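You operate a simulated robot arm through the tools that you are given. There is no shell and no other tool. Be economical: measure what you need, move in short steps, check, and stop when the job is done.

The job below is to be done with a simulated robot arm. You get a single attempt, and the scene is never put back.

JOB
Stop the pump and top the barrel up to the half mark.
Fine: slacken the green vent cap before the filling lever opens, tighten it afterwards; shut the lever. Where these are worked on the way, their far stop is far enough and under half their travel is too little: vent cap.

The check looks at the end state, three seconds after you hand in, the way a careful person would. Anything else that was tipped, shoved, dropped, spilled or broken makes it a failure. A push-on lid holds only when it is set on centred and level and pressed home; a screw cap is set on level and turned clockwise until tight.

ROBOT AND FRAMES
A 7-joint arm with a two-finger parallel gripper, fixed in place. Base frame: the origin is at the foot of the arm, x ahead of it, y to its left, z up. Lengths are in m, angles in rad, forces in N, time in s.
Its first joint turns from -2.601 to 2.601 rad. Payload 3.5 kg.
The tool frame sits at the grasp point between the pads (the TCP): z along the fingers, y along the line on which they close. The tips reach 0.023 m beyond it. The gripper opens to 0.094 m. The fingers are 0.038 m wide and 0.01 m thick; the gripper's body (0.054 by 0.096 m) begins 0.039 m behind the TCP.
Orientation is that of the tool frame in the base frame, as a unit quaternion [x, y, z, w]. With the fingers straight down and closing along the base's y, the tool's x points along the base's -x, its y along +y and its z along -z.

CONTROLS
- The arm moves only by the tool servo_tool. Its argument "targets" is a list of rows, each a list of 3 entries, a list of its own where there are three numbers: the turn, a rotation vector about the base's x, y, z in units of 6 degrees (1.0 is 6 degrees), then the shift along the base's x, y, z in units of 25 mm (1.0 is 25 mm), then the finger opening in m, from 0 to 0.094. In form: [[[wx, wy, wz], [dx, dy, dz], fingers], ...]. A call has 1 to 12 rows; each row shifts and turns the commanded pose from where the row before left it. A call with a number of a shift or a turn outside -1 to 1 is refused whole. Rows are played at 5 a second. More than 0.05 m and 0.15 rad between two rows, or a gripper value outside its range, and nothing of the call is played. A pose out of reach is approached as far as the arm can. The call stops where the force on the tool passes 90 N (or 10 N more than at its start, if that is more) or the arm is blocked; 0.2 s more then pass. The fingers move at their own pace (about 0.153 m/s each) and stop on an object; they squeeze with about 36 N. The grip force told is the motor's: it shows also when the fingers shut on nothing. Time passes only in rows, and 0.2 s behind the last, so rows that do not move let the fingers close. The reply holds the time, the measured pose of the TCP, the force on the tool along the base axes, the opening and the grip force, in the units named above and with some noise, with the torque about the TCP (base axes, N m) and any sound that the robot's microphone picked up.
- Cameras (640 x 400 px; columns grow to the right, rows downward): "scene" is fixed at [0.218, 0.6513, 1.6717]; the picture's right is [0.64, -0.77, 0.00], its down [-0.66, -0.55, -0.52] and it looks along [0.40, 0.33, -0.85] (base axes); focal length 297 px, centre (320, 200). "wrist" rides on the gripper at [0.086, 0.016, -0.074] in the tool frame; the picture's right is [-0.18, 0.98, 0.00], its down [-0.58, -0.11, -0.81] and it looks along [-0.79, -0.15, 0.59] (tool axes); focal length 243 px, centre (320, 200).
- grab_frame(camera): a new picture of that camera. It takes no simulated time.
- measure_at(camera, pixels): for up to 12 pixels [column, row] of the newest picture of that camera ("zoom" is the newest enlarged one), the place [x, y, z] in the base frame of the surface seen there, good to about 0.002 m. It takes no simulated time.
- enlarge(camera, box): a new picture of the part [left, top, right, bottom] of that camera's present view, enlarged. It takes no simulated time.
- sign_off(): hands the job in; it is judged then, once.

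Work in short steps. Measure before you move; look again where a grasp or a placing could have gone wrong, and mend it. You have 80 turns and 38 pictures in all, those below and enlarged ones among them. Open the gripper and draw the arm clear of the work before you hand the job in, unless the task says otherwise; then end with one line.

The tools are called after ">>>" by a JSON object that holds its "op" and its "data". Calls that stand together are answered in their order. servo_tool: Moves the arm, as the interface text tells. Its arguments: {"type":"object","properties":{"targets":{"type":"array","items":{"type":"array"}}},"required":["targets"]} The other tools are called the same way: grab_frame (camera) takes a picture; measure_at (camera, pixels) gives the place of the surface under pixels of a picture; enlarge (camera, box) takes an enlarged picture of a part of a camera's view; sign_off () hands the job in.

At the start:

```text
time: 0.0
position: [0.7636, 0.7896, 1.264]
ee_rot: [0.0, 1.0, 0.0, 0.0]
wrist_force: [-0.5, 0.0, -0.4]
moment: [-0.02, -0.03, -0.01]
gripper_width: 0.0941
grip_force: 0.0
```

scene: 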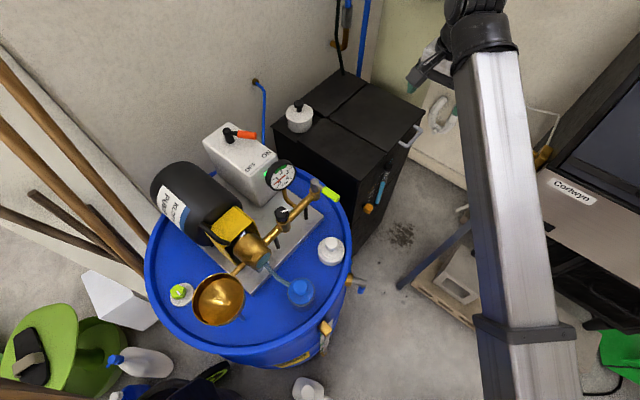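
wrist: 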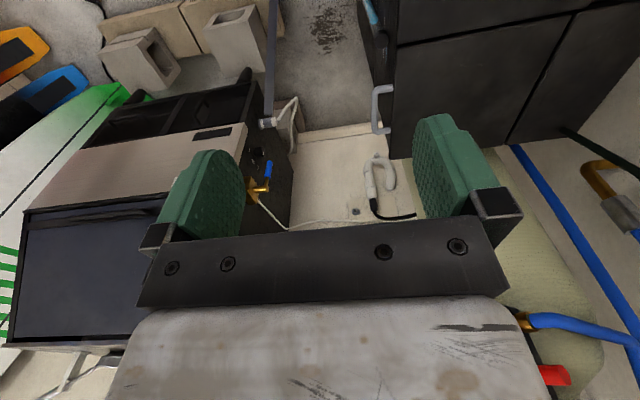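

The scene shows a blue barrel with pump, a switch box with red lever (235,134), a gauge (280,175), brass lever with green tip (325,190), and a green cap (180,293). I enlarge the barrel parts.

>>> {"op": "enlarge", "data": {"camera": "scene", "box": [190, 90, 350, 190]}}

>>> {"op": "enlarge", "data": {"camera": "scene", "box": [140, 170, 380, 380]}}

```text
4.00 times, centred on (270, 140) of scene
```

zoom: 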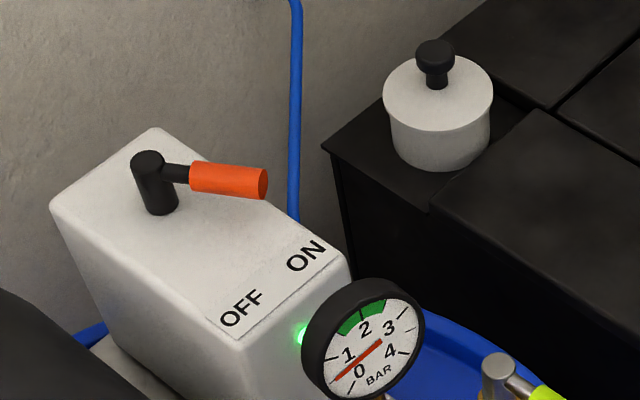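

```text
1.90 times, centred on (260, 275) of scene
```

zoom: 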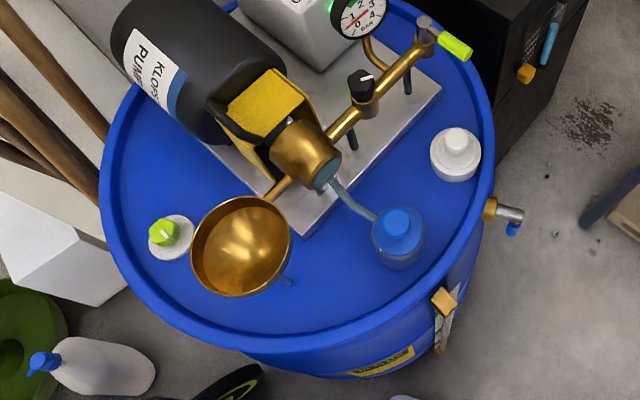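

I measure the key parts: switch pivot and handle, lever, vent cap, funnel, sight tube, valve.

>>> {"op": "grab_frame", "data": {"camera": "scene"}}

>>> {"op": "measure_at", "data": {"camera": "scene", "pixels": [[228, 130], [247, 135], [317, 183], [331, 194], [178, 291], [186, 299], [220, 300], [325, 329], [358, 289], [332, 243], [282, 214], [240, 330]]}}

>>> {"op": "measure_at", "data": {"camera": "zoom", "pixels": [[427, 22], [450, 45], [163, 232], [180, 250], [360, 85], [443, 300], [490, 207], [515, 215], [398, 218], [455, 140], [390, 350], [447, 340]]}}

```text
33 pictures are left
```

scene: 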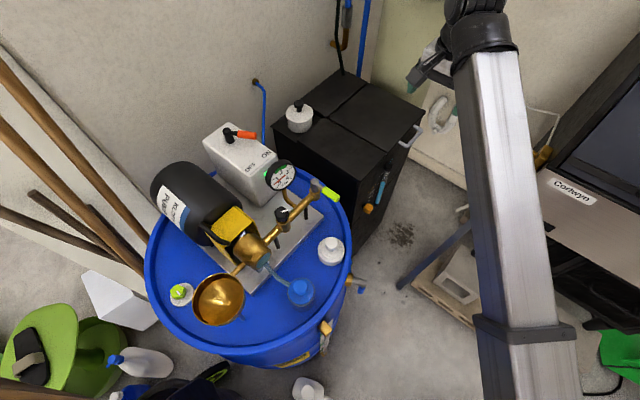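

```text
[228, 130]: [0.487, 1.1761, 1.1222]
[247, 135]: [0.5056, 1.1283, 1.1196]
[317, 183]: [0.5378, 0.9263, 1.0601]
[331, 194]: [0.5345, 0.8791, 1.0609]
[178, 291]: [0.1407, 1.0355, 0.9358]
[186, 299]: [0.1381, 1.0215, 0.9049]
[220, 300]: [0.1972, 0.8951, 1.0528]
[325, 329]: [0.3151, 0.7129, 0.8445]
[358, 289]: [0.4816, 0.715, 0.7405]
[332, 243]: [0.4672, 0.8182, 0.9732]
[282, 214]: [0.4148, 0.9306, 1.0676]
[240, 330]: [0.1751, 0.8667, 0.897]
```

```text
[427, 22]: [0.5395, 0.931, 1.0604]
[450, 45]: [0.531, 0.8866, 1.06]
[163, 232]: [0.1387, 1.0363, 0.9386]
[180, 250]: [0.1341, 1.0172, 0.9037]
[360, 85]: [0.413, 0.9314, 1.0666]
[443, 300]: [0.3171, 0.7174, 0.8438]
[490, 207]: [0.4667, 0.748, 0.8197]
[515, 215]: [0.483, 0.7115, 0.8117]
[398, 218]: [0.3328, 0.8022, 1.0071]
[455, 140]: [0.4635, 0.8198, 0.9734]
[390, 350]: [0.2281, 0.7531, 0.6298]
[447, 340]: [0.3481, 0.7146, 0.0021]
```

The sight tube seems to sit at (0.317,0.717) facing -y. I move back and turn the tool +90° about z so that the wrist camera faces the barrel from the front.

>>> {"op": "servo_tool", "data": {"targets": [[[0, 0, 1], [-0.8, -1, 0], 0.05], [[0, 0, 1], [-0.8, -1, 0], 0.05], [[0, 0, 1], [-0.8, -1, 0], 0.05], [[0, 0, 1], [-0.8, -1, 0], 0.05], [[0, 0, 1], [-0.8, -1, 0], 0.05], [[0, 0, 1], [-0.8, -1, 0], 0.05], [[0, 0, 1], [-0.8, -1, 0], 0.05], [[0, 0, 1], [-0.8, -1, 0], 0.05], [[0, 0, 1], [-0.8, -1, 0], 0.05], [[0, 0, 1], [-0.8, -1, 0], 0.05], [[0, 0, 1], [-0.8, -1, 0], 0.05], [[0, 0, 1], [-0.8, -1, 0], 0.05]]}}

>>> {"op": "servo_tool", "data": {"targets": [[[0, 0, 1], [-0.5, -1, -0.5], 0.05], [[0, 0, 1], [-0.5, -1, -0.5], 0.05], [[0, 0, 1], [-0.5, -1, -0.5], 0.05], [[0, 0, 0], [0, -0.5, -0.5], 0.05], [[0, 0, 0], [0, 0, 0], 0.05]]}}

>>> {"op": "grab_frame", "data": {"camera": "wrist"}}

```text
time: 1.2
position: [0.6773, 0.6813, 1.2405]
ee_rot: [-0.222, 0.975, 0.009, 0.008]
wrist_force: [-10.5, 18.7, -3.6]
moment: [-1.52, -1.25, -2.09]
gripper_width: 0.0497
grip_force: 0.0
out of reach, approached as far as the arm can: row 3, 4, 5
stopped in row 5: the force on the tool passed its limit at 145 N (the readings are from after the stop); the commanded pose is now the measured one
```

```text
time: 1.5
position: [0.6734, 0.675, 1.2353]
ee_rot: [-0.224, 0.975, 0.011, 0.007]
wrist_force: [-8.3, 18.4, -1.9]
moment: [-1.51, -1.11, -2.0]
gripper_width: 0.0499
grip_force: 0.1
stopped in row 1: the force on the tool passed its limit at 139 N (the readings are from after the stop); the commanded pose is now the measured one
```

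```text
32 pictures are left
```

wrist: 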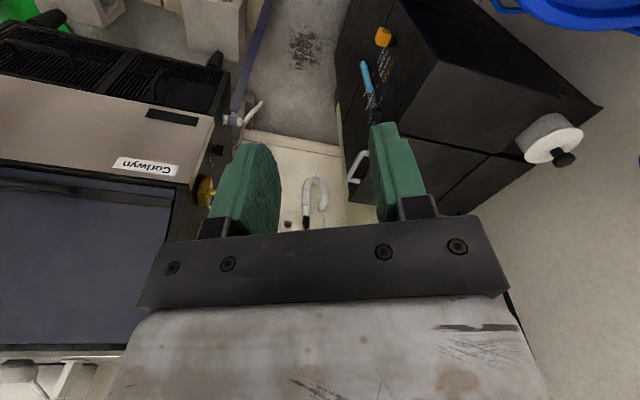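

Blocked with force and "out of reach": I look at the arm from the scene camera.

>>> {"op": "grab_frame", "data": {"camera": "scene"}}

```text
31 pictures are left
```

scene: 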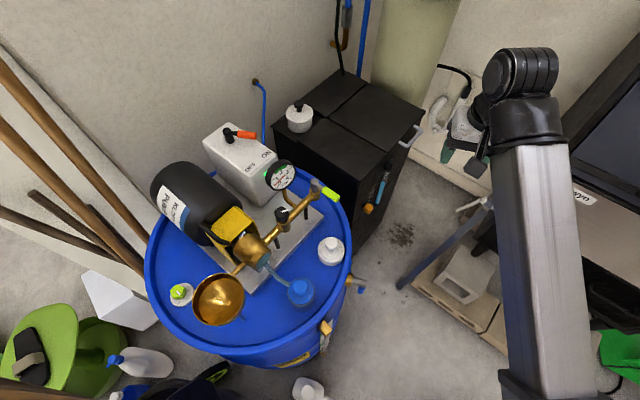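

The wrist looks folded against the forearm (self contact or joint limit at this height). I back off outward a little and then lower, over free floor.

>>> {"op": "servo_tool", "data": {"targets": [[[0, 0, 0], [0.7, 0.7, -0.5], 0.05], [[0, 0, 0], [0.5, 0.5, -1], 0.05], [[0, 0, 0], [0, 0, -1], 0.05], [[0, 0, 0], [0, 0, -1], 0.05], [[0, 0, 0], [0, 0, -1], 0.05], [[0, 0, 0], [0, 0, -1], 0.05], [[0, 0, 0], [0, 0, -1], 0.05], [[0, 0, 0], [0, 0, -1], 0.05]]}}

```text
time: 3.3
position: [0.7031, 0.7052, 1.0483]
ee_rot: [-0.226, 0.974, 0.012, 0.008]
wrist_force: [-0.4, 0.4, -0.5]
moment: [0.0, 0.02, -0.05]
gripper_width: 0.05
grip_force: 0.3
```

Free now. I move toward the base in -y/-x while lower, without turning first.

>>> {"op": "servo_tool", "data": {"targets": [[[0, 0, 0], [-0.3, -1, 0], 0.05], [[0, 0, 0], [-0.3, -1, 0], 0.05], [[0, 0, 0], [-0.3, -1, 0], 0.05], [[0, 0, 0], [-0.3, -1, 0], 0.05], [[0, 0, 1], [-0.3, -1, 0], 0.05], [[0, 0, 1], [-0.3, -1, 0], 0.05], [[0, 0, 1], [-0.3, -1, 0], 0.05], [[0, 0, 1], [-0.3, -1, 0], 0.05], [[0, 0, 1], [-0.3, -1, 0], 0.05], [[0, 0, 1], [-0.3, -1, 0], 0.05]]}}

```text
time: 5.5
position: [0.628, 0.456, 1.049]
ee_rot: [-0.517, 0.856, 0.014, 0.002]
wrist_force: [-0.1, 0.6, -0.2]
moment: [0.01, 0.01, 0.0]
gripper_width: 0.0501
grip_force: 0.1
```

Works at this height. I continue to about (0.44, 0.36) and finish the turn.

>>> {"op": "servo_tool", "data": {"targets": [[[0, 0, 1], [-1, -0.6, 0], 0.05], [[0, 0, 1], [-1, -0.6, 0], 0.05], [[0, 0, 1], [-1, -0.6, 0], 0.05], [[0, 0, 1], [-1, -0.6, 0], 0.05], [[0, 0, 0.7], [-1, -0.6, 0], 0.05], [[0, 0, 0], [-1, 0, 0], 0.05], [[0, 0, 0], [-1, 0, 0], 0.05]]}}

>>> {"op": "grab_frame", "data": {"camera": "wrist"}}

```text
time: 7.1
position: [0.4509, 0.3803, 1.0478]
ee_rot: [0.71, -0.704, -0.013, -0.002]
wrist_force: [0.1, 1.1, -0.6]
moment: [-0.04, 0.02, -0.04]
gripper_width: 0.0499
grip_force: 0.0
```

```text
30 pictures are left
```

wrist: 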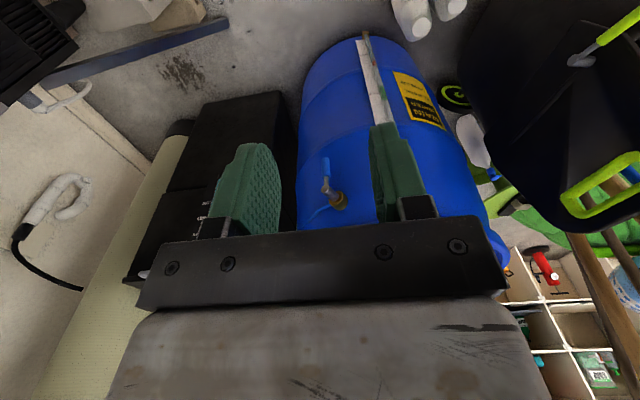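

The picture is upside down (world up is image down). The sight tube is at (370-385, 40-150) with label. I shift -x a little to bring it between the fingers and enlarge.

>>> {"op": "servo_tool", "data": {"targets": [[[0, 0, 0], [-1, 0, 0], 0.094], [[0, 0, 0], [-1, 0, 0], 0.094], [[0, 0, 0], [-0.5, 0, 0], 0.094]]}}

>>> {"op": "enlarge", "data": {"camera": "wrist", "box": [230, 20, 470, 220]}}

```text
time: 7.9
position: [0.3946, 0.3867, 1.031]
ee_rot: [0.71, -0.704, -0.013, -0.004]
wrist_force: [0.4, -0.7, -0.6]
moment: [0.0, 0.03, -0.01]
gripper_width: 0.0938
grip_force: 0.0
out of reach, approached as far as the arm can: row 1, 2, 3
```

```text
2.00 times, centred on (350, 120) of wrist
```

zoom: 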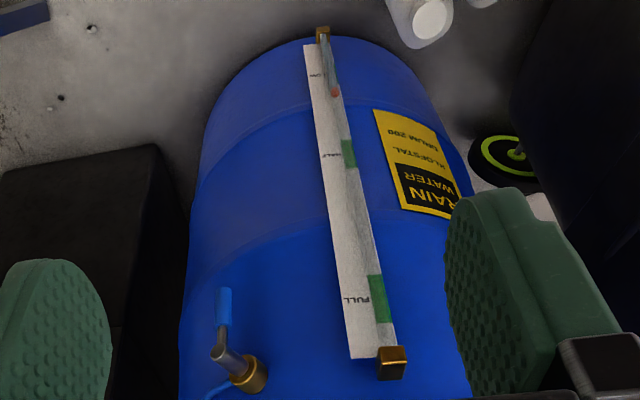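

Sight tube: float (335,93) just above LOW; HALF is the green band at (348,153) (zoom). Now I look closer at the valve with the blue handle and the piping on top.

>>> {"op": "measure_at", "data": {"camera": "zoom", "pixels": [[335, 93], [348, 145], [348, 153], [350, 163], [380, 300], [323, 40], [392, 363], [225, 300], [220, 350], [250, 375], [215, 393]]}}

>>> {"op": "enlarge", "data": {"camera": "scene", "box": [240, 150, 380, 300]}}

```text
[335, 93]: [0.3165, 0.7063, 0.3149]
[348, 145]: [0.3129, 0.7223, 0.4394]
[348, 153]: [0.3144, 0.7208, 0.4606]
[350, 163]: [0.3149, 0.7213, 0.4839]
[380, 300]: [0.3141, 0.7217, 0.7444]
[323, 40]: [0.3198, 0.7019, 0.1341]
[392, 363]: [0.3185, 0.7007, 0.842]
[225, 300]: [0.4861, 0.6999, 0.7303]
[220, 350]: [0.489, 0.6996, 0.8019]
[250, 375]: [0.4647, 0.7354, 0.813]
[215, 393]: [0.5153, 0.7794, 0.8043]
```

```text
2.67 times, centred on (310, 225) of scene
```

zoom: 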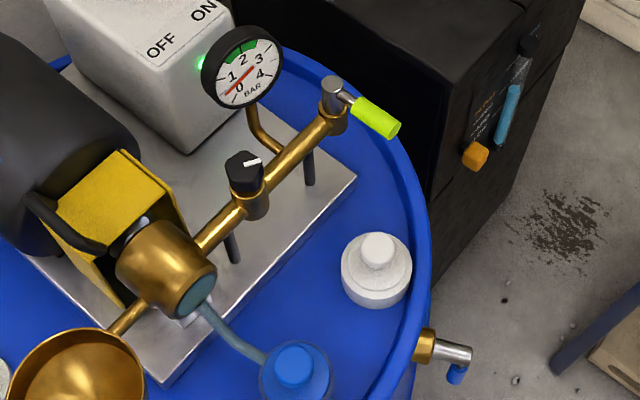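

A blue pipe appears to reach the side valve at (0.515,0.78,0.80), so that blue-handled lever may be the filling lever; I move up and +x to see it clearly.

>>> {"op": "servo_tool", "data": {"targets": [[[0, 0, 0], [1, 0, 0], 0.094], [[0, 0, 0], [1, 0, 0], 0.094], [[0, 0, 0], [1, 0, 0], 0.094], [[0, 0, 0], [1, 0, 1], 0.094], [[0, 0, 0], [0.5, 0, 1], 0.094], [[0, 0, 0], [0, 0, 1], 0.094]]}}

>>> {"op": "enlarge", "data": {"camera": "wrist", "box": [220, 60, 460, 240]}}

```text
time: 9.3
position: [0.5194, 0.391, 1.0854]
ee_rot: [0.709, -0.705, -0.011, -0.008]
wrist_force: [1.2, -0.5, 0.3]
moment: [0.05, -0.01, -0.02]
gripper_width: 0.0939
grip_force: 0.1
out of reach, approached as far as the arm can: row 5, 6
```

```text
2.22 times, centred on (340, 150) of wrist
```

zoom: 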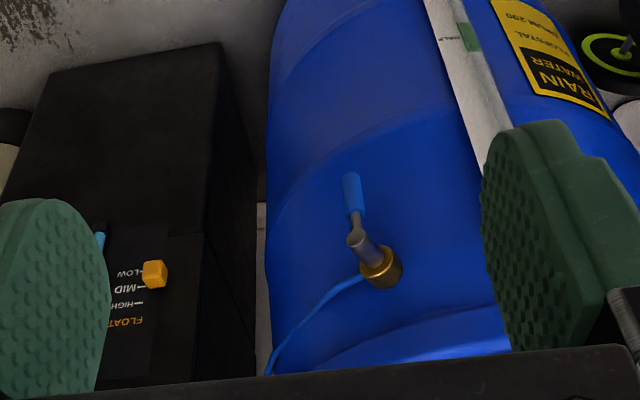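

The blue tube feeds the side valve, so the blue lever is the filling lever (hanging down, presumably shut). First the pump switch: I measure it and its surroundings in the scene picture.

>>> {"op": "measure_at", "data": {"camera": "scene", "pixels": [[227, 129], [229, 141], [239, 134], [255, 137], [266, 154], [250, 167], [228, 125], [300, 117], [297, 103], [277, 167], [290, 170], [215, 145]]}}

>>> {"op": "enlarge", "data": {"camera": "scene", "box": [200, 110, 280, 160]}}

```text
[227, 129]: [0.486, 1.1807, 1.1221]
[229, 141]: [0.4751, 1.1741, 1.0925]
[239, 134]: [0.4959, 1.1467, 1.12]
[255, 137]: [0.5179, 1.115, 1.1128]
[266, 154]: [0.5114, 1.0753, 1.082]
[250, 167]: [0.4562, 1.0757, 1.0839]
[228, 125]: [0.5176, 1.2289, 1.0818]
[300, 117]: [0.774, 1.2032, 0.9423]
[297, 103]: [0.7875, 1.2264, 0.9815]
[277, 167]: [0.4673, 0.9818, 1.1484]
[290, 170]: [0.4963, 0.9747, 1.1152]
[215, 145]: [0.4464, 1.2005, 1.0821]
```

```text
8.00 times, centred on (240, 135) of scene
```

zoom: 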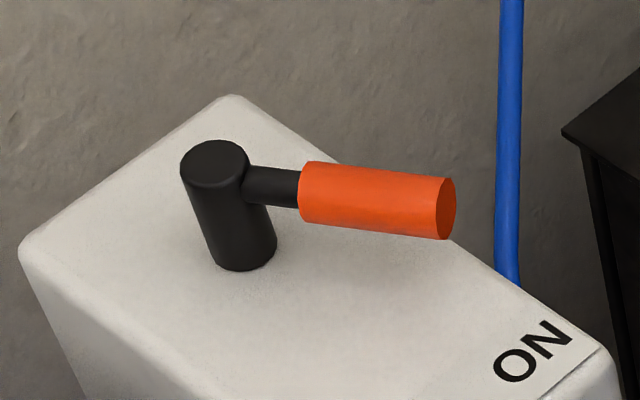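

Pivot is at (0.483,1.178), handle end (0.519,1.112,1.112); OFF is toward -x. I travel outward over free floor, then up, to approach with fingers straddling the handle (closing along x).

>>> {"op": "servo_tool", "data": {"targets": [[[0, 0, 0], [0.4, 1, 0], 0.094], [[0, 0, 0], [0.4, 1, 0], 0.094], [[0, 0, 0], [0.4, 1, 0], 0.07], [[0, 0, 0], [0.4, 1, 0], 0.07], [[0, 0, 0], [0.4, 1, 0], 0.07], [[0, 0, 0], [0.4, 1, 0], 0.07], [[0, 0, 0], [0.4, 1, 0], 0.07], [[0, 0, 0], [0.4, 1, 0], 0.07], [[0, 0, 0], [0.4, 1, 0], 0.07], [[0, 0, 0], [0.4, 1, 0], 0.07], [[0, 0, 0], [0.4, 1, 0.3], 0.07], [[0, 0, 0], [0.3, 1, 0.5], 0.07]]}}

>>> {"op": "servo_tool", "data": {"targets": [[[0, 0, 0], [0, 0.8, 0.7], 0.07], [[0, 0, 0], [0, 0.8, 0.7], 0.07], [[0, 0, 0], [0, 0.8, 0.7], 0.07], [[0, 0, 0], [0, 0.8, 0.7], 0.07], [[0, 0, 0], [0, 0.8, 0.7], 0.07], [[0, 0, 0], [0, 0.8, 0.7], 0.07], [[0, 0, 0], [0, 0.8, 0.7], 0.07], [[0, 0, 0], [0, 0.8, 0.7], 0.07]]}}

```text
time: 11.9
position: [0.6389, 0.6926, 1.1038]
ee_rot: [0.71, -0.704, -0.014, 0.001]
wrist_force: [0.2, -0.1, -0.2]
moment: [0.03, -0.02, 0.0]
gripper_width: 0.07
grip_force: 0.0
```

```text
time: 13.7
position: [0.6354, 0.8514, 1.245]
ee_rot: [0.709, -0.705, -0.014, 0.001]
wrist_force: [0.7, -0.9, -0.5]
moment: [-0.01, 0.03, 0.04]
gripper_width: 0.0701
grip_force: 0.1
```

Good. Now over to above the handle (0.51, 1.125) at z≈1.25.

>>> {"op": "servo_tool", "data": {"targets": [[[0, 0, 0], [-0.45, 1, 0], 0.07], [[0, 0, 0], [-0.45, 1, 0], 0.07], [[0, 0, 0], [-0.45, 1, 0], 0.07], [[0, 0, 0], [-0.45, 1, 0], 0.07], [[0, 0, 0], [-0.45, 1, 0], 0.07], [[0, 0, 0], [-0.45, 1, 0], 0.07], [[0, 0, 0], [-0.45, 1, 0], 0.07], [[0, 0, 0], [-0.45, 1, 0], 0.07], [[0, 0, 0], [-0.45, 1, 0], 0.07], [[0, 0, 0], [-0.45, 1, 0], 0.07], [[0, 0, 0], [-0.4, 0.9, 0], 0.07], [[0, 0, 0], [0, 0, 0], 0.07]]}}

>>> {"op": "grab_frame", "data": {"camera": "wrist"}}

```text
time: 14.6
position: [0.5976, 0.9361, 1.2452]
ee_rot: [0.719, -0.695, -0.011, 0.001]
wrist_force: [16.0, -4.6, -4.9]
moment: [0.94, 1.47, 1.66]
gripper_width: 0.0699
grip_force: 0.0
stopped in row 4: the force on the tool passed its limit at 101 N (the readings are from after the stop); the commanded pose is now the measured one
```

```text
25 pictures are left
```

wrist: 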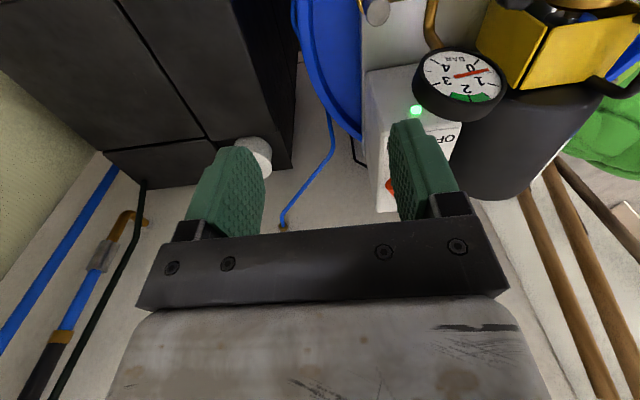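

Stopped again with force though nothing of the scene is near; I look from the scene camera.

>>> {"op": "grab_frame", "data": {"camera": "scene"}}

```text
24 pictures are left
```

scene: 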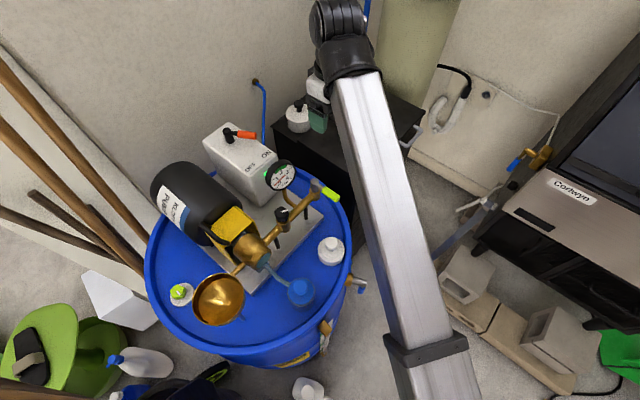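

The gripper-side camera mount fouls the forearm when it points back toward the base at this height. I turn the tool +30° (camera away from the forearm), close the fingers for a push, and check.

>>> {"op": "servo_tool", "data": {"targets": [[[0, 0, 0.7], [0.4, -0.4, 0], 0.0], [[0, 0, 1], [0, 0, 0], 0.0], [[0, 0, 1], [0, 0, 0], 0.0], [[0, 0, 1], [0, 0, 0], 0.0], [[0, 0, 1], [0, 0, 0], 0.0], [[0, 0, 0.5], [0, 0, 0], 0.0]]}}

```text
time: 16.0
position: [0.6068, 0.9254, 1.2449]
ee_rot: [0.879, -0.477, -0.011, 0.004]
wrist_force: [-0.1, 0.4, -1.1]
moment: [0.03, -0.01, 0.01]
gripper_width: 0.0
grip_force: 35.8
```

Free. Now over to (0.57, 1.15) at z 1.245, on the ON side of the handle.

>>> {"op": "servo_tool", "data": {"targets": [[[0, 0, 0], [-0.15, 1, 0], 0.0], [[0, 0, 0], [-0.15, 1, 0], 0.0], [[0, 0, 0], [-0.15, 1, 0], 0.0], [[0, 0, 0], [-0.15, 1, 0], 0.0], [[0, 0, 0], [-0.15, 1, 0], 0.0], [[0, 0, 0], [-0.15, 1, 0], 0.0], [[0, 0, 0], [-0.15, 1, 0], 0.0], [[0, 0, 0], [-0.15, 1, 0], 0.0], [[0, 0, 0], [-0.15, 1, 0], 0.0], [[0, 0, 0], [0, 0, 0], 0.0]]}}

>>> {"op": "grab_frame", "data": {"camera": "wrist"}}

```text
time: 18.2
position: [0.5481, 1.1081, 1.2231]
ee_rot: [0.878, -0.478, -0.011, 0.003]
wrist_force: [-0.1, -1.2, -0.3]
moment: [0.0, 0.0, -0.02]
gripper_width: 0.0002
grip_force: 35.7
out of reach, approached as far as the arm can: row 7, 8, 9
```

```text
23 pictures are left
```

wrist: 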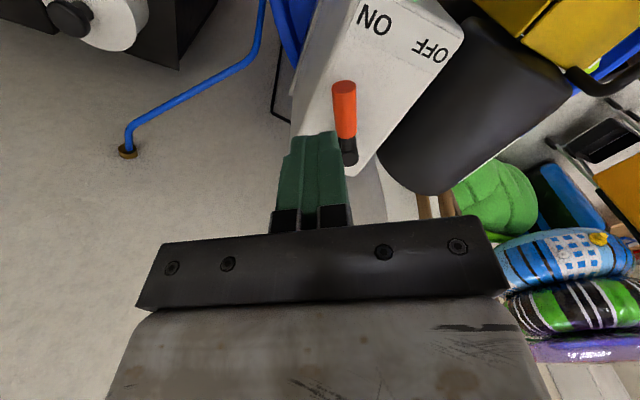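

Reach limit reached at this height; I shift +x, tilt the fingers outward about 15° and lower to z≈1.12 beside the handle.

>>> {"op": "servo_tool", "data": {"targets": [[[0, 0, 0], [1, 0, 0], 0.0], [[0.9, -0.45, 0], [0, 0, -0.5], 0.0], [[0.9, -0.45, 0], [0, 0, -1], 0.0], [[0.5, -0.25, 0], [0, 0.3, -1], 0.0], [[0, 0, 0], [0, 0.5, -1], 0.0], [[0, 0, 0], [0, 0.5, -0.6], 0.0], [[0, 0, 0], [0, 0, 0], 0.0]]}}

>>> {"op": "enlarge", "data": {"camera": "wrist", "box": [200, 0, 520, 220]}}

```text
time: 19.8
position: [0.567, 1.1314, 1.1216]
ee_rot: [0.872, -0.472, -0.015, -0.129]
wrist_force: [-0.4, 0.5, -0.4]
moment: [0.0, 0.01, 0.0]
gripper_width: 0.0
grip_force: 36.5
out of reach, approached as far as the arm can: row 1
```

```text
1.82 times, centred on (360, 110) of wrist
```

zoom: 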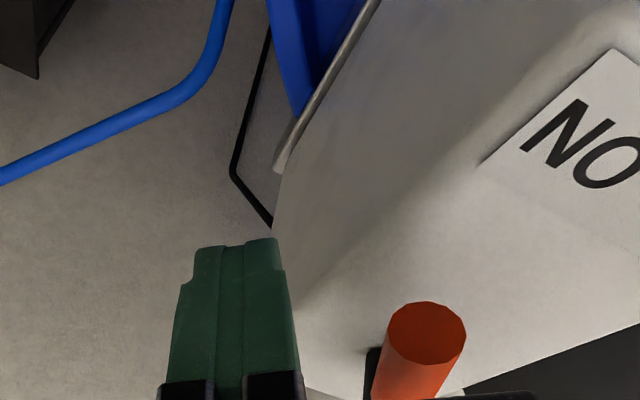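

The finger tips are beside the orange handle, clear of the box edge. I sweep -x to push the handle to OFF.

>>> {"op": "servo_tool", "data": {"targets": [[[0, 0, 0], [-0.6, 0.05, 0], 0.0], [[0, 0, 0], [-0.6, 0.05, 0], 0.0], [[0, 0, 0], [-0.6, 0, 0], 0.0], [[0, 0, 0], [-0.6, -0.1, 0], 0.0], [[0, 0, 0], [-0.6, -0.2, 0], 0.0], [[0, 0, 0], [-0.5, -0.3, 0], 0.0], [[0, 0, 0], [-0.4, -0.3, 0], 0.0]]}}

>>> {"op": "enlarge", "data": {"camera": "scene", "box": [180, 80, 340, 200]}}

```text
time: 21.4
position: [0.4819, 1.1125, 1.1196]
ee_rot: [0.869, -0.475, -0.009, -0.135]
wrist_force: [69.9, 14.5, 12.0]
moment: [0.26, -0.17, -1.04]
gripper_width: 0.0001
grip_force: 36.0
```

```text
3.33 times, centred on (260, 140) of scene
```

zoom: 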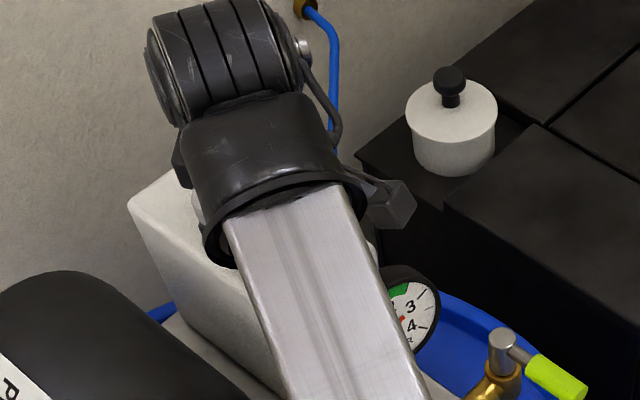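

70 N against the finger with it at the expected OFF position: likely at its stop. I back off +x and up and look with the wrist camera.

>>> {"op": "servo_tool", "data": {"targets": [[[0, 0, 0], [0.8, 0, 0], 0.0], [[0, 0, 0], [1, 0, 0], 0.0], [[0, 0, 0], [1, 0, 0.5], 0.0], [[0, 0, 0], [0.5, -0.5, 1], 0.0], [[0, 0, 0], [0, -0.5, 1], 0.0], [[0, 0, 0], [0, -0.5, 1], 0.0]]}}

>>> {"op": "grab_frame", "data": {"camera": "wrist"}}

```text
time: 22.8
position: [0.552, 1.0737, 1.2065]
ee_rot: [0.872, -0.472, -0.016, -0.13]
wrist_force: [-0.2, 1.1, -1.1]
moment: [0.01, -0.02, 0.0]
gripper_width: 0.0002
grip_force: 35.9
```

```text
20 pictures are left
```

wrist: 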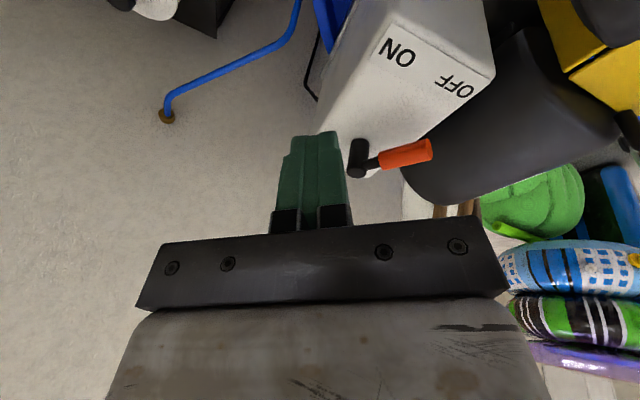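

The handle now points to the OFF side. Next the vent cap: I measure it and its neighbours in the scene picture.

>>> {"op": "servo_tool", "data": {"targets": [[[0, 0, 0], [0.5, -1, 1], 0.03], [[0, 0, 0], [0.5, -1, 0.5], 0.03]]}}

>>> {"op": "enlarge", "data": {"camera": "scene", "box": [140, 240, 260, 340]}}

>>> {"op": "measure_at", "data": {"camera": "zoom", "pixels": [[192, 270], [232, 272], [210, 250], [212, 302], [195, 330], [165, 310], [265, 260], [300, 330], [440, 200], [520, 300], [400, 420], [480, 130]]}}

>>> {"op": "measure_at", "data": {"camera": "scene", "pixels": [[155, 185], [170, 220], [195, 240], [185, 175], [150, 290], [165, 260], [200, 265], [220, 278], [197, 298], [222, 322]]}}

```text
time: 23.4
position: [0.5774, 1.0257, 1.2443]
ee_rot: [0.872, -0.471, -0.015, -0.13]
wrist_force: [-0.8, 0.0, -0.7]
moment: [-0.04, 0.01, -0.01]
gripper_width: 0.0298
grip_force: 0.1
```

```text
4.00 times, centred on (200, 290) of scene
```

zoom: 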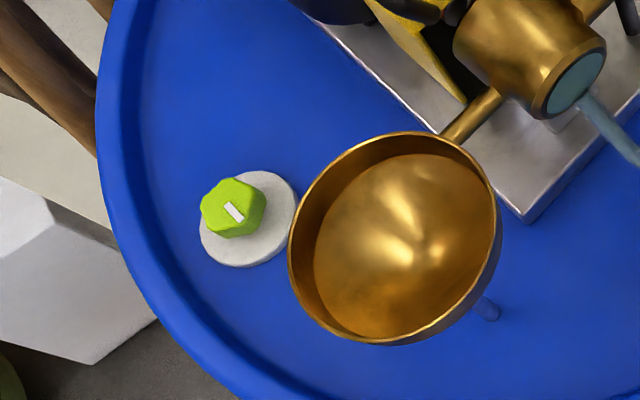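

```text
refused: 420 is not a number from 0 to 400
```

```text
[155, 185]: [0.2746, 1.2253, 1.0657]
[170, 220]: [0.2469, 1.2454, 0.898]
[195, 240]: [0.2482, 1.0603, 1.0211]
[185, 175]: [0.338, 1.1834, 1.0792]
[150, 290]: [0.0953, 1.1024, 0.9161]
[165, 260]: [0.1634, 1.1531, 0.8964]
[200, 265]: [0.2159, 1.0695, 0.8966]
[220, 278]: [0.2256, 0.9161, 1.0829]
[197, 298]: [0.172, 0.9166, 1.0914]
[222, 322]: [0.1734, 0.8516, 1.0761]
```

I measure the cap precisely and the funnel rim in the zoom.

>>> {"op": "measure_at", "data": {"camera": "zoom", "pixels": [[205, 200], [245, 195], [225, 183], [228, 222], [234, 211], [240, 225], [242, 262], [292, 190], [290, 260], [400, 135], [495, 200], [400, 340]]}}

```text
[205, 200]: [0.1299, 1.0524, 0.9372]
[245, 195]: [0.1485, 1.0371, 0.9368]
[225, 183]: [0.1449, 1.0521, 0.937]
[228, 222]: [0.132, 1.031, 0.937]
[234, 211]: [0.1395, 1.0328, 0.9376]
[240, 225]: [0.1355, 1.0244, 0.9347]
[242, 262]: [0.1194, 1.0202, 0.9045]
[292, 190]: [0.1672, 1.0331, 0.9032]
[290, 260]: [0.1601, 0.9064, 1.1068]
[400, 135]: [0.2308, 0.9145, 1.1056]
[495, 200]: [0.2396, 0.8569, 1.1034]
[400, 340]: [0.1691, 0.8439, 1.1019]
```

Cap: centre ≈(0.140,1.040), top z 0.937, plate z 0.904; funnel rim z≈1.105 around (0.20,0.88). Before routing around the front-left I measure obstacles there; then I retreat to low, near positions to swing the camera past the forearm.

>>> {"op": "measure_at", "data": {"camera": "scene", "pixels": [[215, 372], [180, 390], [40, 345], [20, 388], [110, 310], [130, 362], [20, 220], [110, 250], [60, 230], [137, 255], [40, 130], [130, 230]]}}

>>> {"op": "servo_tool", "data": {"targets": [[[-0.7, 0.35, 0], [0.4, -1, 0], 0.05], [[-0.8, 0.4, 0], [0.4, -1, 0], 0.05], [[-0.8, 0.4, 0], [0.4, -1, -0.4], 0.05], [[0, 0, 0], [0.4, -1, -0.6], 0.05], [[0, 0, 0], [0, -1, -0.6], 0.05], [[0, 0, 0], [0, -1, -0.6], 0.05], [[0, 0, 0], [0, -1, -0.6], 0.05], [[0, 0, 0], [0, -1, -0.6], 0.05], [[0, 0, 0], [0, -1, -0.6], 0.05], [[0, 0, 0], [0, -1, -0.6], 0.05], [[0, 0, 0], [0, -1, -0.6], 0.05], [[0, 0, 0], [0, -1, -0.6], 0.05]]}}

```text
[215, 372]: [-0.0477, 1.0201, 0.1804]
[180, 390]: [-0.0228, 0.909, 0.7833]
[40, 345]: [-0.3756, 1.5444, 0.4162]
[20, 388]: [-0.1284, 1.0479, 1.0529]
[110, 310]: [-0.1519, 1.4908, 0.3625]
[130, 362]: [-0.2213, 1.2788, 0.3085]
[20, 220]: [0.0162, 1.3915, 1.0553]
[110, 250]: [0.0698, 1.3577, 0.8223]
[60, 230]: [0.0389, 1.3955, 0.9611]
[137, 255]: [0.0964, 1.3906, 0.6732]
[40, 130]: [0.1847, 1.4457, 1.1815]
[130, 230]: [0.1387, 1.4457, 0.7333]
```

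```text
time: 26.0
position: [0.6192, 0.7245, 1.0976]
ee_rot: [0.879, -0.477, -0.012, 0.004]
wrist_force: [0.8, -0.2, -0.4]
moment: [0.02, -0.01, 0.0]
gripper_width: 0.0499
grip_force: 0.0
```

I check what stands at the lower left (brown bar, dark item) before routing there.

>>> {"op": "enlarge", "data": {"camera": "scene", "box": [0, 250, 240, 400]}}

>>> {"op": "measure_at", "data": {"camera": "zoom", "pixels": [[10, 345], [100, 370], [200, 385], [270, 390], [480, 385], [520, 365], [560, 345], [600, 320], [430, 350], [330, 385], [380, 390], [600, 385]]}}

```text
2.67 times, centred on (120, 325) of scene
```

zoom: 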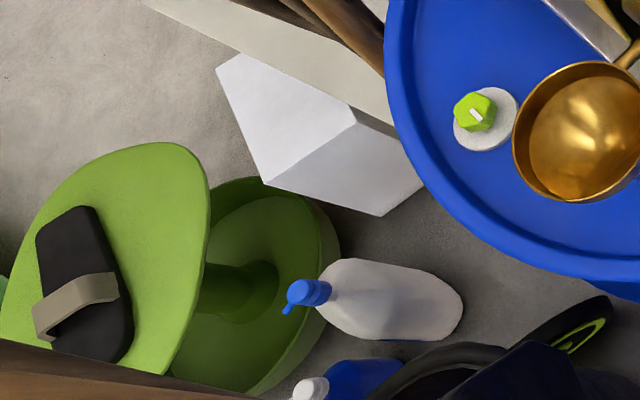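

```text
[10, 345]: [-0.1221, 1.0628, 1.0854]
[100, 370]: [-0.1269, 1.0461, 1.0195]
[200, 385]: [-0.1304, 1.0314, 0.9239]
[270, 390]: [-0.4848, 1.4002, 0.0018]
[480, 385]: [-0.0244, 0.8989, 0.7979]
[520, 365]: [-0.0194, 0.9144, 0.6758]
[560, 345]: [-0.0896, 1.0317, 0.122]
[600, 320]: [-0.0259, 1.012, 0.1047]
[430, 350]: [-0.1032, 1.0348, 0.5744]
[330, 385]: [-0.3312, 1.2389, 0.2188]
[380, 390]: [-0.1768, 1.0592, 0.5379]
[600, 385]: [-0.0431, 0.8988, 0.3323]
```

The left side is clear for x ≥ -0.05 above z 0.95. I move in and start rotating the tool by -z, away at low height.

>>> {"op": "servo_tool", "data": {"targets": [[[0, 0, 0], [-0.6, -1, -0.2], 0.06], [[0, 0, 0], [-0.6, -1, -0.2], 0.06], [[0, 0, 0], [-0.6, -1, -0.2], 0.06], [[0, 0, -1], [-0.6, -1, -0.2], 0.06], [[0, 0, -1], [-0.6, -1, -0.2], 0.06], [[0, 0, -1], [-0.6, -1, -0.2], 0.06], [[0, 0, -1], [-0.6, -0.6, -0.2], 0.06], [[0, 0, -1], [-0.6, -0.6, -0.2], 0.06], [[0, 0, -1], [-0.6, 0, -0.2], 0.06], [[0, 0, -1], [-0.6, 0, -0.2], 0.06], [[0, 0, -1], [-0.6, 0, 0], 0.06], [[0, 0, -1], [-0.6, 0, 0], 0.06]]}}

>>> {"op": "servo_tool", "data": {"targets": [[[0, 0, -1], [-0.6, 0, 0], 0.06], [[0, 0, -1], [-0.6, 0, 0], 0.06], [[0, 0, -1], [-0.6, 0, 0], 0.06], [[0, 0, -1], [-0.8, 0.2, 0], 0.06], [[0, 0, -1], [-0.8, 0.2, 0], 0.06], [[0, 0, -1], [-0.8, 0.3, 0], 0.06], [[0, 0, -1], [-0.8, 0.3, 0], 0.06], [[0, 0, -1], [-0.8, 0.3, 0], 0.06]]}}

```text
time: 28.5
position: [0.4526, 0.5467, 1.0481]
ee_rot: [-0.614, 0.789, 0.013, 0.009]
wrist_force: [-0.8, 5.4, -7.4]
moment: [0.08, -0.49, -0.37]
gripper_width: 0.0601
grip_force: 0.0
stopped in row 12: the force on the tool passed its limit at 111 N (the readings are from after the stop); the commanded pose is now the measured one
```

```text
time: 29.1
position: [0.4303, 0.5488, 1.0482]
ee_rot: [-0.552, 0.833, 0.014, 0.019]
wrist_force: [-0.9, 3.9, -5.5]
moment: [0.04, -0.34, -0.18]
gripper_width: 0.0601
grip_force: 0.1
stopped in row 2: the force on the tool passed its limit at 106 N (the readings are from after the stop); the commanded pose is now the measured one
```

The mount touches the forearm again (camera nearly under it). I back off a turn, go lower to z≈0.85 in front of the barrel, and closer in, then continue turning.

>>> {"op": "servo_tool", "data": {"targets": [[[0, 0, 0.7], [0, 0, -0.8], 0.06], [[0, 0, 0.5], [0, -0.5, -1], 0.06], [[0, 0, 0], [0, -0.5, -1], 0.06], [[0, 0, 0], [0, -0.5, -1], 0.06], [[0, 0, 0], [0, -0.5, -1], 0.06], [[0, 0, 0], [0, -0.5, -1], 0.06], [[0, 0, 0], [0, 0, -1], 0.06], [[0, 0, 0], [0, 0, -1], 0.06]]}}

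>>> {"op": "servo_tool", "data": {"targets": [[[0, 0, -1], [0, 0, 0], 0.06], [[0, 0, -1], [0, 0, 0], 0.06], [[0, 0, -1], [0, 0, 0], 0.06], [[0, 0, -1], [0, 0, 0], 0.06], [[0, 0, -1], [0, 0, 0], 0.06], [[0, 0, -1], [0, 0, 0], 0.06], [[0, 0, -1], [0, 0, 0], 0.06], [[0, 0, -1], [0, 0, 0], 0.06], [[0, 0, -1], [0, 0, 0], 0.06], [[0, 0, -1], [0, 0, 0], 0.06], [[0, 0, -1], [0, 0, 0], 0.06], [[0, 0, -1], [0, 0, 0], 0.06]]}}

```text
time: 30.9
position: [0.4313, 0.4863, 0.8534]
ee_rot: [-0.604, 0.797, 0.015, 0.017]
wrist_force: [0.7, 0.0, -0.1]
moment: [-0.01, 0.0, 0.01]
gripper_width: 0.06
grip_force: 0.1
```

```text
time: 33.5
position: [0.4309, 0.4879, 0.8523]
ee_rot: [-0.019, 1.0, 0.001, 0.023]
wrist_force: [0.0, -0.1, -0.5]
moment: [0.03, 0.0, 0.0]
gripper_width: 0.0604
grip_force: 0.0
```

Camera side now clear of the forearm (-x side). I rise and swing around the front of the barrel to about (0.13,0.74,1.02), turning a further -43°.

>>> {"op": "servo_tool", "data": {"targets": [[[0, 0, -0.6], [-1, 0.6, 1], 0.06], [[0, 0, -0.6], [-1, 0.6, 1], 0.06], [[0, 0, -0.6], [-1, 0.6, 1], 0.06], [[0, 0, -0.6], [-1, 0.6, 1], 0.06], [[0, 0, -0.6], [-1, 0.8, 0.7], 0.06], [[0, 0, -0.6], [-1, 0.8, 0.7], 0.06], [[0, 0, -0.6], [-1, 0.9, 0.6], 0.06], [[0, 0, -0.6], [-1, 1, 0.5], 0.06], [[0, 0, -0.6], [-1, 1, 0.5], 0.06], [[0, 0, -0.6], [-1, 1, 0], 0.06], [[0, 0, -0.6], [-1, 1, 0], 0.06], [[0, 0, -0.6], [-1, 1, 0], 0.06]]}}

```text
time: 36.1
position: [0.1299, 0.7335, 1.0282]
ee_rot: [0.35, 0.936, -0.006, 0.021]
wrist_force: [-0.1, 0.5, -0.2]
moment: [-0.01, -0.02, 0.0]
gripper_width: 0.0599
grip_force: 0.1
```

Now pass left of the funnel at x≈0.06 and then to above the cap.

>>> {"op": "servo_tool", "data": {"targets": [[[0, 0, 0], [-0.5, 1, 0], 0.05], [[0, 0, 0], [-0.5, 1, 0], 0.05], [[0, 0, 0], [-0.5, 1, 0], 0.05], [[0, 0, 0], [-0.5, 1, 0], 0.05], [[0, 0, 0], [-0.5, 1, 0], 0.05], [[0, 0, 0], [-0.4, 1, 0], 0.05], [[0, 0, 0], [0.4, 1, 0], 0.05], [[0, 0, 0], [0.5, 1, 0], 0.05], [[0, 0, 0], [0.6, 1, 0], 0.05], [[0, 0, 0], [0.7, 1, 0], 0.05], [[0, 0, 0], [0.7, 1, 0], 0.05], [[0, 0, 0], [0.4, 1, 0], 0.05]]}}

>>> {"op": "grab_frame", "data": {"camera": "wrist"}}

```text
time: 38.7
position: [0.1434, 1.0328, 1.0287]
ee_rot: [0.35, 0.937, -0.006, 0.02]
wrist_force: [-0.2, 0.2, 0.1]
moment: [0.02, -0.02, 0.01]
gripper_width: 0.0498
grip_force: 0.1
```

```text
17 pictures are left
```

wrist: 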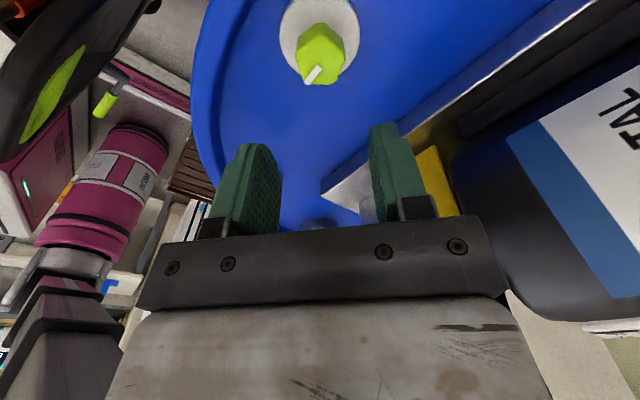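

Cap seen at (320,50) between the fingers' plane. I measure it here to centre the grasp.

>>> {"op": "measure_at", "data": {"camera": "wrist", "pixels": [[302, 40], [340, 38], [320, 26], [345, 60], [298, 60], [318, 82], [340, 75], [302, 76], [316, 75], [290, 25]]}}

>>> {"op": "servo_tool", "data": {"targets": [[[0.24, 0.32, 0], [0, 0, 0], 0.06], [[0, 0, 0], [0, 0, 0], 0.06]]}}

>>> {"op": "enlarge", "data": {"camera": "wrist", "box": [250, 0, 410, 100]}}

>>> {"op": "measure_at", "data": {"camera": "zoom", "pixels": [[209, 110], [280, 86], [380, 130], [378, 190], [240, 250], [290, 265], [220, 190], [330, 230], [320, 160], [365, 270], [205, 250]]}}

```text
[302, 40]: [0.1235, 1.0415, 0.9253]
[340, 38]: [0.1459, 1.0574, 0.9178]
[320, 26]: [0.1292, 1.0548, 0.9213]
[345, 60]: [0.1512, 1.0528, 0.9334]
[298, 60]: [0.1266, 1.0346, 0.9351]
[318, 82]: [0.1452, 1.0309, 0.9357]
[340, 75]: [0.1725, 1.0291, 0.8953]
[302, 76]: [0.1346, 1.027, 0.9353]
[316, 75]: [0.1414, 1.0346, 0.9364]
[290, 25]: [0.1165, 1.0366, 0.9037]
```

```text
time: 39.3
position: [0.1426, 1.0331, 1.0296]
ee_rot: [0.349, 0.937, 0.0, 0.001]
wrist_force: [0.2, -0.5, 0.2]
moment: [-0.02, 0.01, -0.02]
gripper_width: 0.0602
grip_force: 0.1
```

```text
4.00 times, centred on (330, 50) of wrist
```

zoom: 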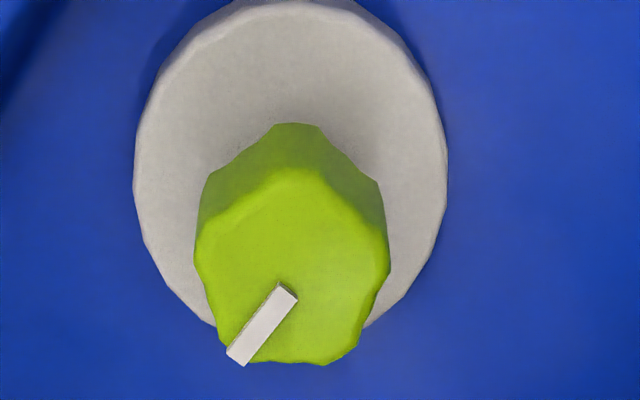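

```text
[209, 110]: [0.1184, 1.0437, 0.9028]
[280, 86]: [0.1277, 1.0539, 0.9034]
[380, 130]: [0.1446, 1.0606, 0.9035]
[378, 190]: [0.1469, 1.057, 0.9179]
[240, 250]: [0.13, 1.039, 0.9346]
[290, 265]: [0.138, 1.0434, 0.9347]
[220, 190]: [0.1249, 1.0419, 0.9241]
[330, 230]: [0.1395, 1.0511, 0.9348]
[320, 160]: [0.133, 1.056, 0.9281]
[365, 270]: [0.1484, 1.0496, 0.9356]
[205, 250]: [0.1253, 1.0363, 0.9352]
```

Cap centre ≈(0.138,1.044). I align, descend to z 0.931 with fingers open, then close.

>>> {"op": "servo_tool", "data": {"targets": [[[0, 0, 0], [-0.18, 0.44, 0], 0.06], [[0, 0, 0], [0, 0, -1], 0.06], [[0, 0, 0], [0, 0, -1], 0.06], [[0, 0, 0], [0, 0, -1], 0.06], [[0, 0, 0], [0, 0, -0.94], 0.06], [[0, 0, 0], [0, 0, 0], 0.0], [[0, 0, 0], [0, 0, 0], 0.0]]}}

```text
time: 40.9
position: [0.1346, 1.0441, 0.929]
ee_rot: [0.349, 0.937, -0.001, 0.001]
wrist_force: [-8.1, -10.5, -8.3]
moment: [0.34, -0.22, -0.09]
gripper_width: 0.0335
grip_force: 44.7
```

Gripped at 0.0335 with slight lateral offset; I relax it by (-3,-3 mm) and begin turning counterclockwise.

>>> {"op": "servo_tool", "data": {"targets": [[[0, 0, 0], [-0.1, -0.12, 0], 0.0], [[0, 0, 0.5], [0, 0, 0], 0.0], [[0, 0, 0.5], [0, 0, 0], 0.0], [[0, 0, 0.5], [0, 0, 0], 0.0], [[0, 0, 0.5], [0, 0, 0], 0.0]]}}

```text
time: 42.1
position: [0.1341, 1.0442, 0.9289]
ee_rot: [0.249, 0.969, 0.001, 0.002]
wrist_force: [14.3, 11.5, -6.3]
moment: [0.47, 0.63, 0.09]
gripper_width: 0.0337
grip_force: 45.0
```

Turns with little torque (12° so far). I recentre by half and continue turning counterclockwise.

>>> {"op": "servo_tool", "data": {"targets": [[[0, 0, 0.5], [0.06, 0.06, 0], 0.0], [[0, 0, 0.8], [0, 0, 0], 0.0], [[0, 0, 0.8], [0, 0, 0], 0.0], [[0, 0, 0.8], [0, 0, 0], 0.0], [[0, 0, 0.8], [0, 0, 0], 0.0], [[0, 0, 0.8], [0, 0, 0], 0.0], [[0, 0, 0.8], [0, 0, 0], 0.0], [[0, 0, 0.8], [0, 0, 0], 0.0], [[0, 0, 0.8], [0, 0, 0], 0.0]]}}

>>> {"op": "enlarge", "data": {"camera": "wrist", "box": [200, 0, 440, 240]}}

```text
time: 44.1
position: [0.1371, 1.0397, 0.929]
ee_rot: [-0.109, 0.994, -0.006, 0.0]
wrist_force: [-2.4, -52.3, -24.9]
moment: [1.03, 0.24, -0.23]
gripper_width: 0.0333
grip_force: 45.2
```

```text
1.67 times, centred on (320, 120) of wrist
```

zoom: 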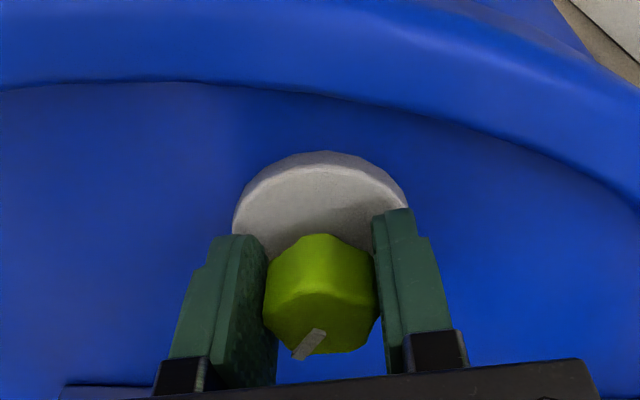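

The mark turned along with the fingers, ~53° so far. I relieve the y force by -5 mm and continue.

>>> {"op": "servo_tool", "data": {"targets": [[[0, 0, 0], [0, -0.2, 0], 0.0], [[0, 0, 0.8], [0, 0, 0], 0.0], [[0, 0, 0.8], [0, 0, 0], 0.0], [[0, 0, 0.8], [0, 0, 0], 0.0], [[0, 0, 0.8], [0, 0, 0], 0.0]]}}

```text
time: 45.3
position: [0.1374, 1.0382, 0.9287]
ee_rot: [-0.273, 0.962, 0.0, 0.001]
wrist_force: [12.3, -15.1, -13.7]
moment: [-0.74, 0.93, -0.05]
gripper_width: 0.0333
grip_force: 44.9
```

Turned ~73°. Continue, watching for the stop.

>>> {"op": "servo_tool", "data": {"targets": [[[0, 0, 0.8], [0, -0.06, 0], 0.0], [[0, 0, 0.8], [0, 0, 0], 0.0], [[0, 0, 0.8], [0, 0, 0], 0.0], [[0, 0, 0.8], [0, 0, 0], 0.0], [[0, 0, 0.8], [0, 0, 0], 0.0], [[0, 0, 0.8], [0, 0, 0], 0.0]]}}

```text
time: 46.7
position: [0.1387, 1.0359, 0.9296]
ee_rot: [-0.505, 0.863, -0.001, 0.002]
wrist_force: [19.6, -31.7, -9.6]
moment: [0.45, 0.04, -0.34]
gripper_width: 0.0335
grip_force: 44.7
```

~102° turned; torque is rising slightly (-0.34). I look at the mark to see whether the cap still follows.

>>> {"op": "enlarge", "data": {"camera": "wrist", "box": [240, 60, 400, 220]}}

```text
2.50 times, centred on (320, 140) of wrist
```

zoom: 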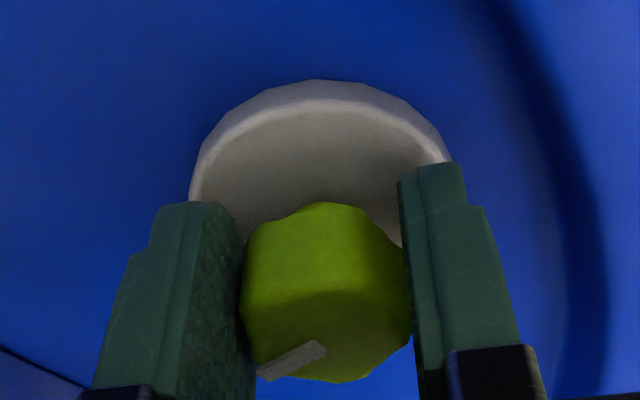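

The cap still follows (mark now pointing roughly +x). I turn further while recentring slightly.

>>> {"op": "servo_tool", "data": {"targets": [[[0, 0, 0.8], [0.08, -0.12, 0], 0.0], [[0, 0, 0.8], [0, 0, 0], 0.0], [[0, 0, 0.8], [0, 0, 0], 0.0], [[0, 0, 0.8], [0, 0, 0], 0.0], [[0, 0, 0.8], [0, 0, 0], 0.0], [[0, 0, 0.8], [0, 0, 0], 0.0]]}}

```text
time: 48.1
position: [0.1405, 1.0339, 0.9303]
ee_rot: [-0.703, 0.711, 0.001, 0.001]
wrist_force: [23.4, -9.4, -0.9]
moment: [0.23, 0.18, -0.49]
gripper_width: 0.0331
grip_force: 45.3
```

130° turned with torque rising. I open, rise and check the cap's mark.

>>> {"op": "servo_tool", "data": {"targets": [[[0, 0, 0], [0, 0, 0], 0.06], [[0, 0, 0], [0, 0, 0.3], 0.06], [[0, 0, 0], [0, 0, 1], 0.06], [[0, 0, 0], [0, 0, 1], 0.06], [[0, 0, 0], [0, 0, 0.7], 0.06]]}}

>>> {"op": "enlarge", "data": {"camera": "wrist", "box": [240, 0, 400, 100]}}

>>> {"op": "measure_at", "data": {"camera": "zoom", "pixels": [[320, 200], [220, 200], [400, 200], [320, 260], [320, 300], [250, 300], [380, 300]]}}

```text
time: 49.3
position: [0.1373, 1.035, 1.005]
ee_rot: [-0.703, 0.712, 0.001, 0.0]
wrist_force: [0.5, -0.4, -0.2]
moment: [0.0, 0.02, -0.01]
gripper_width: 0.06
grip_force: 0.1
```

```text
4.00 times, centred on (320, 50) of wrist
```

zoom: 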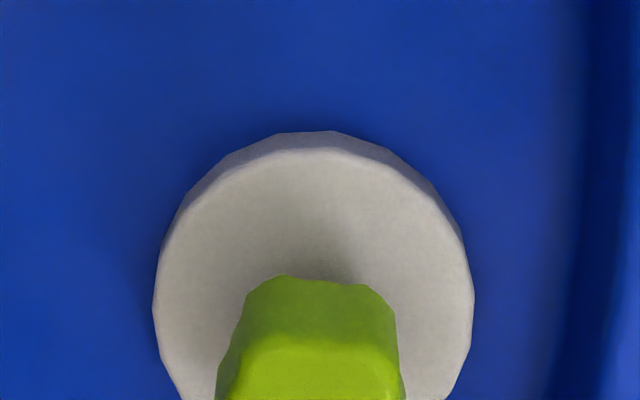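

```text
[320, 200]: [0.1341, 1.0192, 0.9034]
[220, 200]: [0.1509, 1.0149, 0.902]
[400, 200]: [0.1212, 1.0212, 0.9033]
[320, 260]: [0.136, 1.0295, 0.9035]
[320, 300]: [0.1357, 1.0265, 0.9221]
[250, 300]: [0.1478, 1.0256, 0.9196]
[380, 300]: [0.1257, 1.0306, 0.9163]
```

The crop cut the cap; I take the right region.

>>> {"op": "enlarge", "data": {"camera": "wrist", "box": [240, 50, 400, 150]}}

>>> {"op": "measure_at", "data": {"camera": "zoom", "pixels": [[220, 190], [400, 190], [310, 150], [310, 230], [310, 200], [310, 280], [250, 260], [370, 260]]}}

```text
4.00 times, centred on (320, 100) of wrist
```

zoom: 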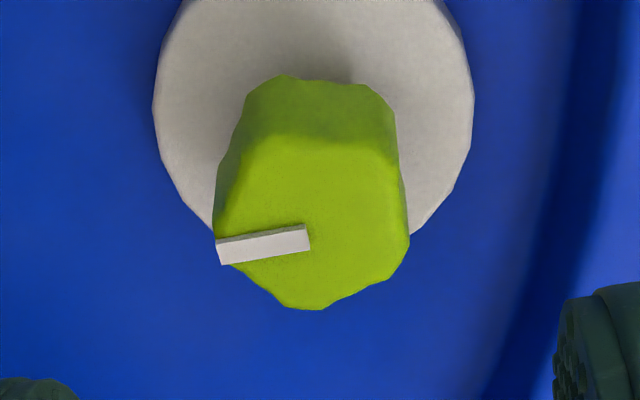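

```text
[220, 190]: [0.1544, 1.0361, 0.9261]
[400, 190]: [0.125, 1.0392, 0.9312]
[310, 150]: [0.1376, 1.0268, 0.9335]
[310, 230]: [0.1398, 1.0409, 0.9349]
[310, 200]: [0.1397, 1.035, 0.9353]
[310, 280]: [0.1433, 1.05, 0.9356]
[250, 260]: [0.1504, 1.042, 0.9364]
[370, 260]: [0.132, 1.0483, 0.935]
```

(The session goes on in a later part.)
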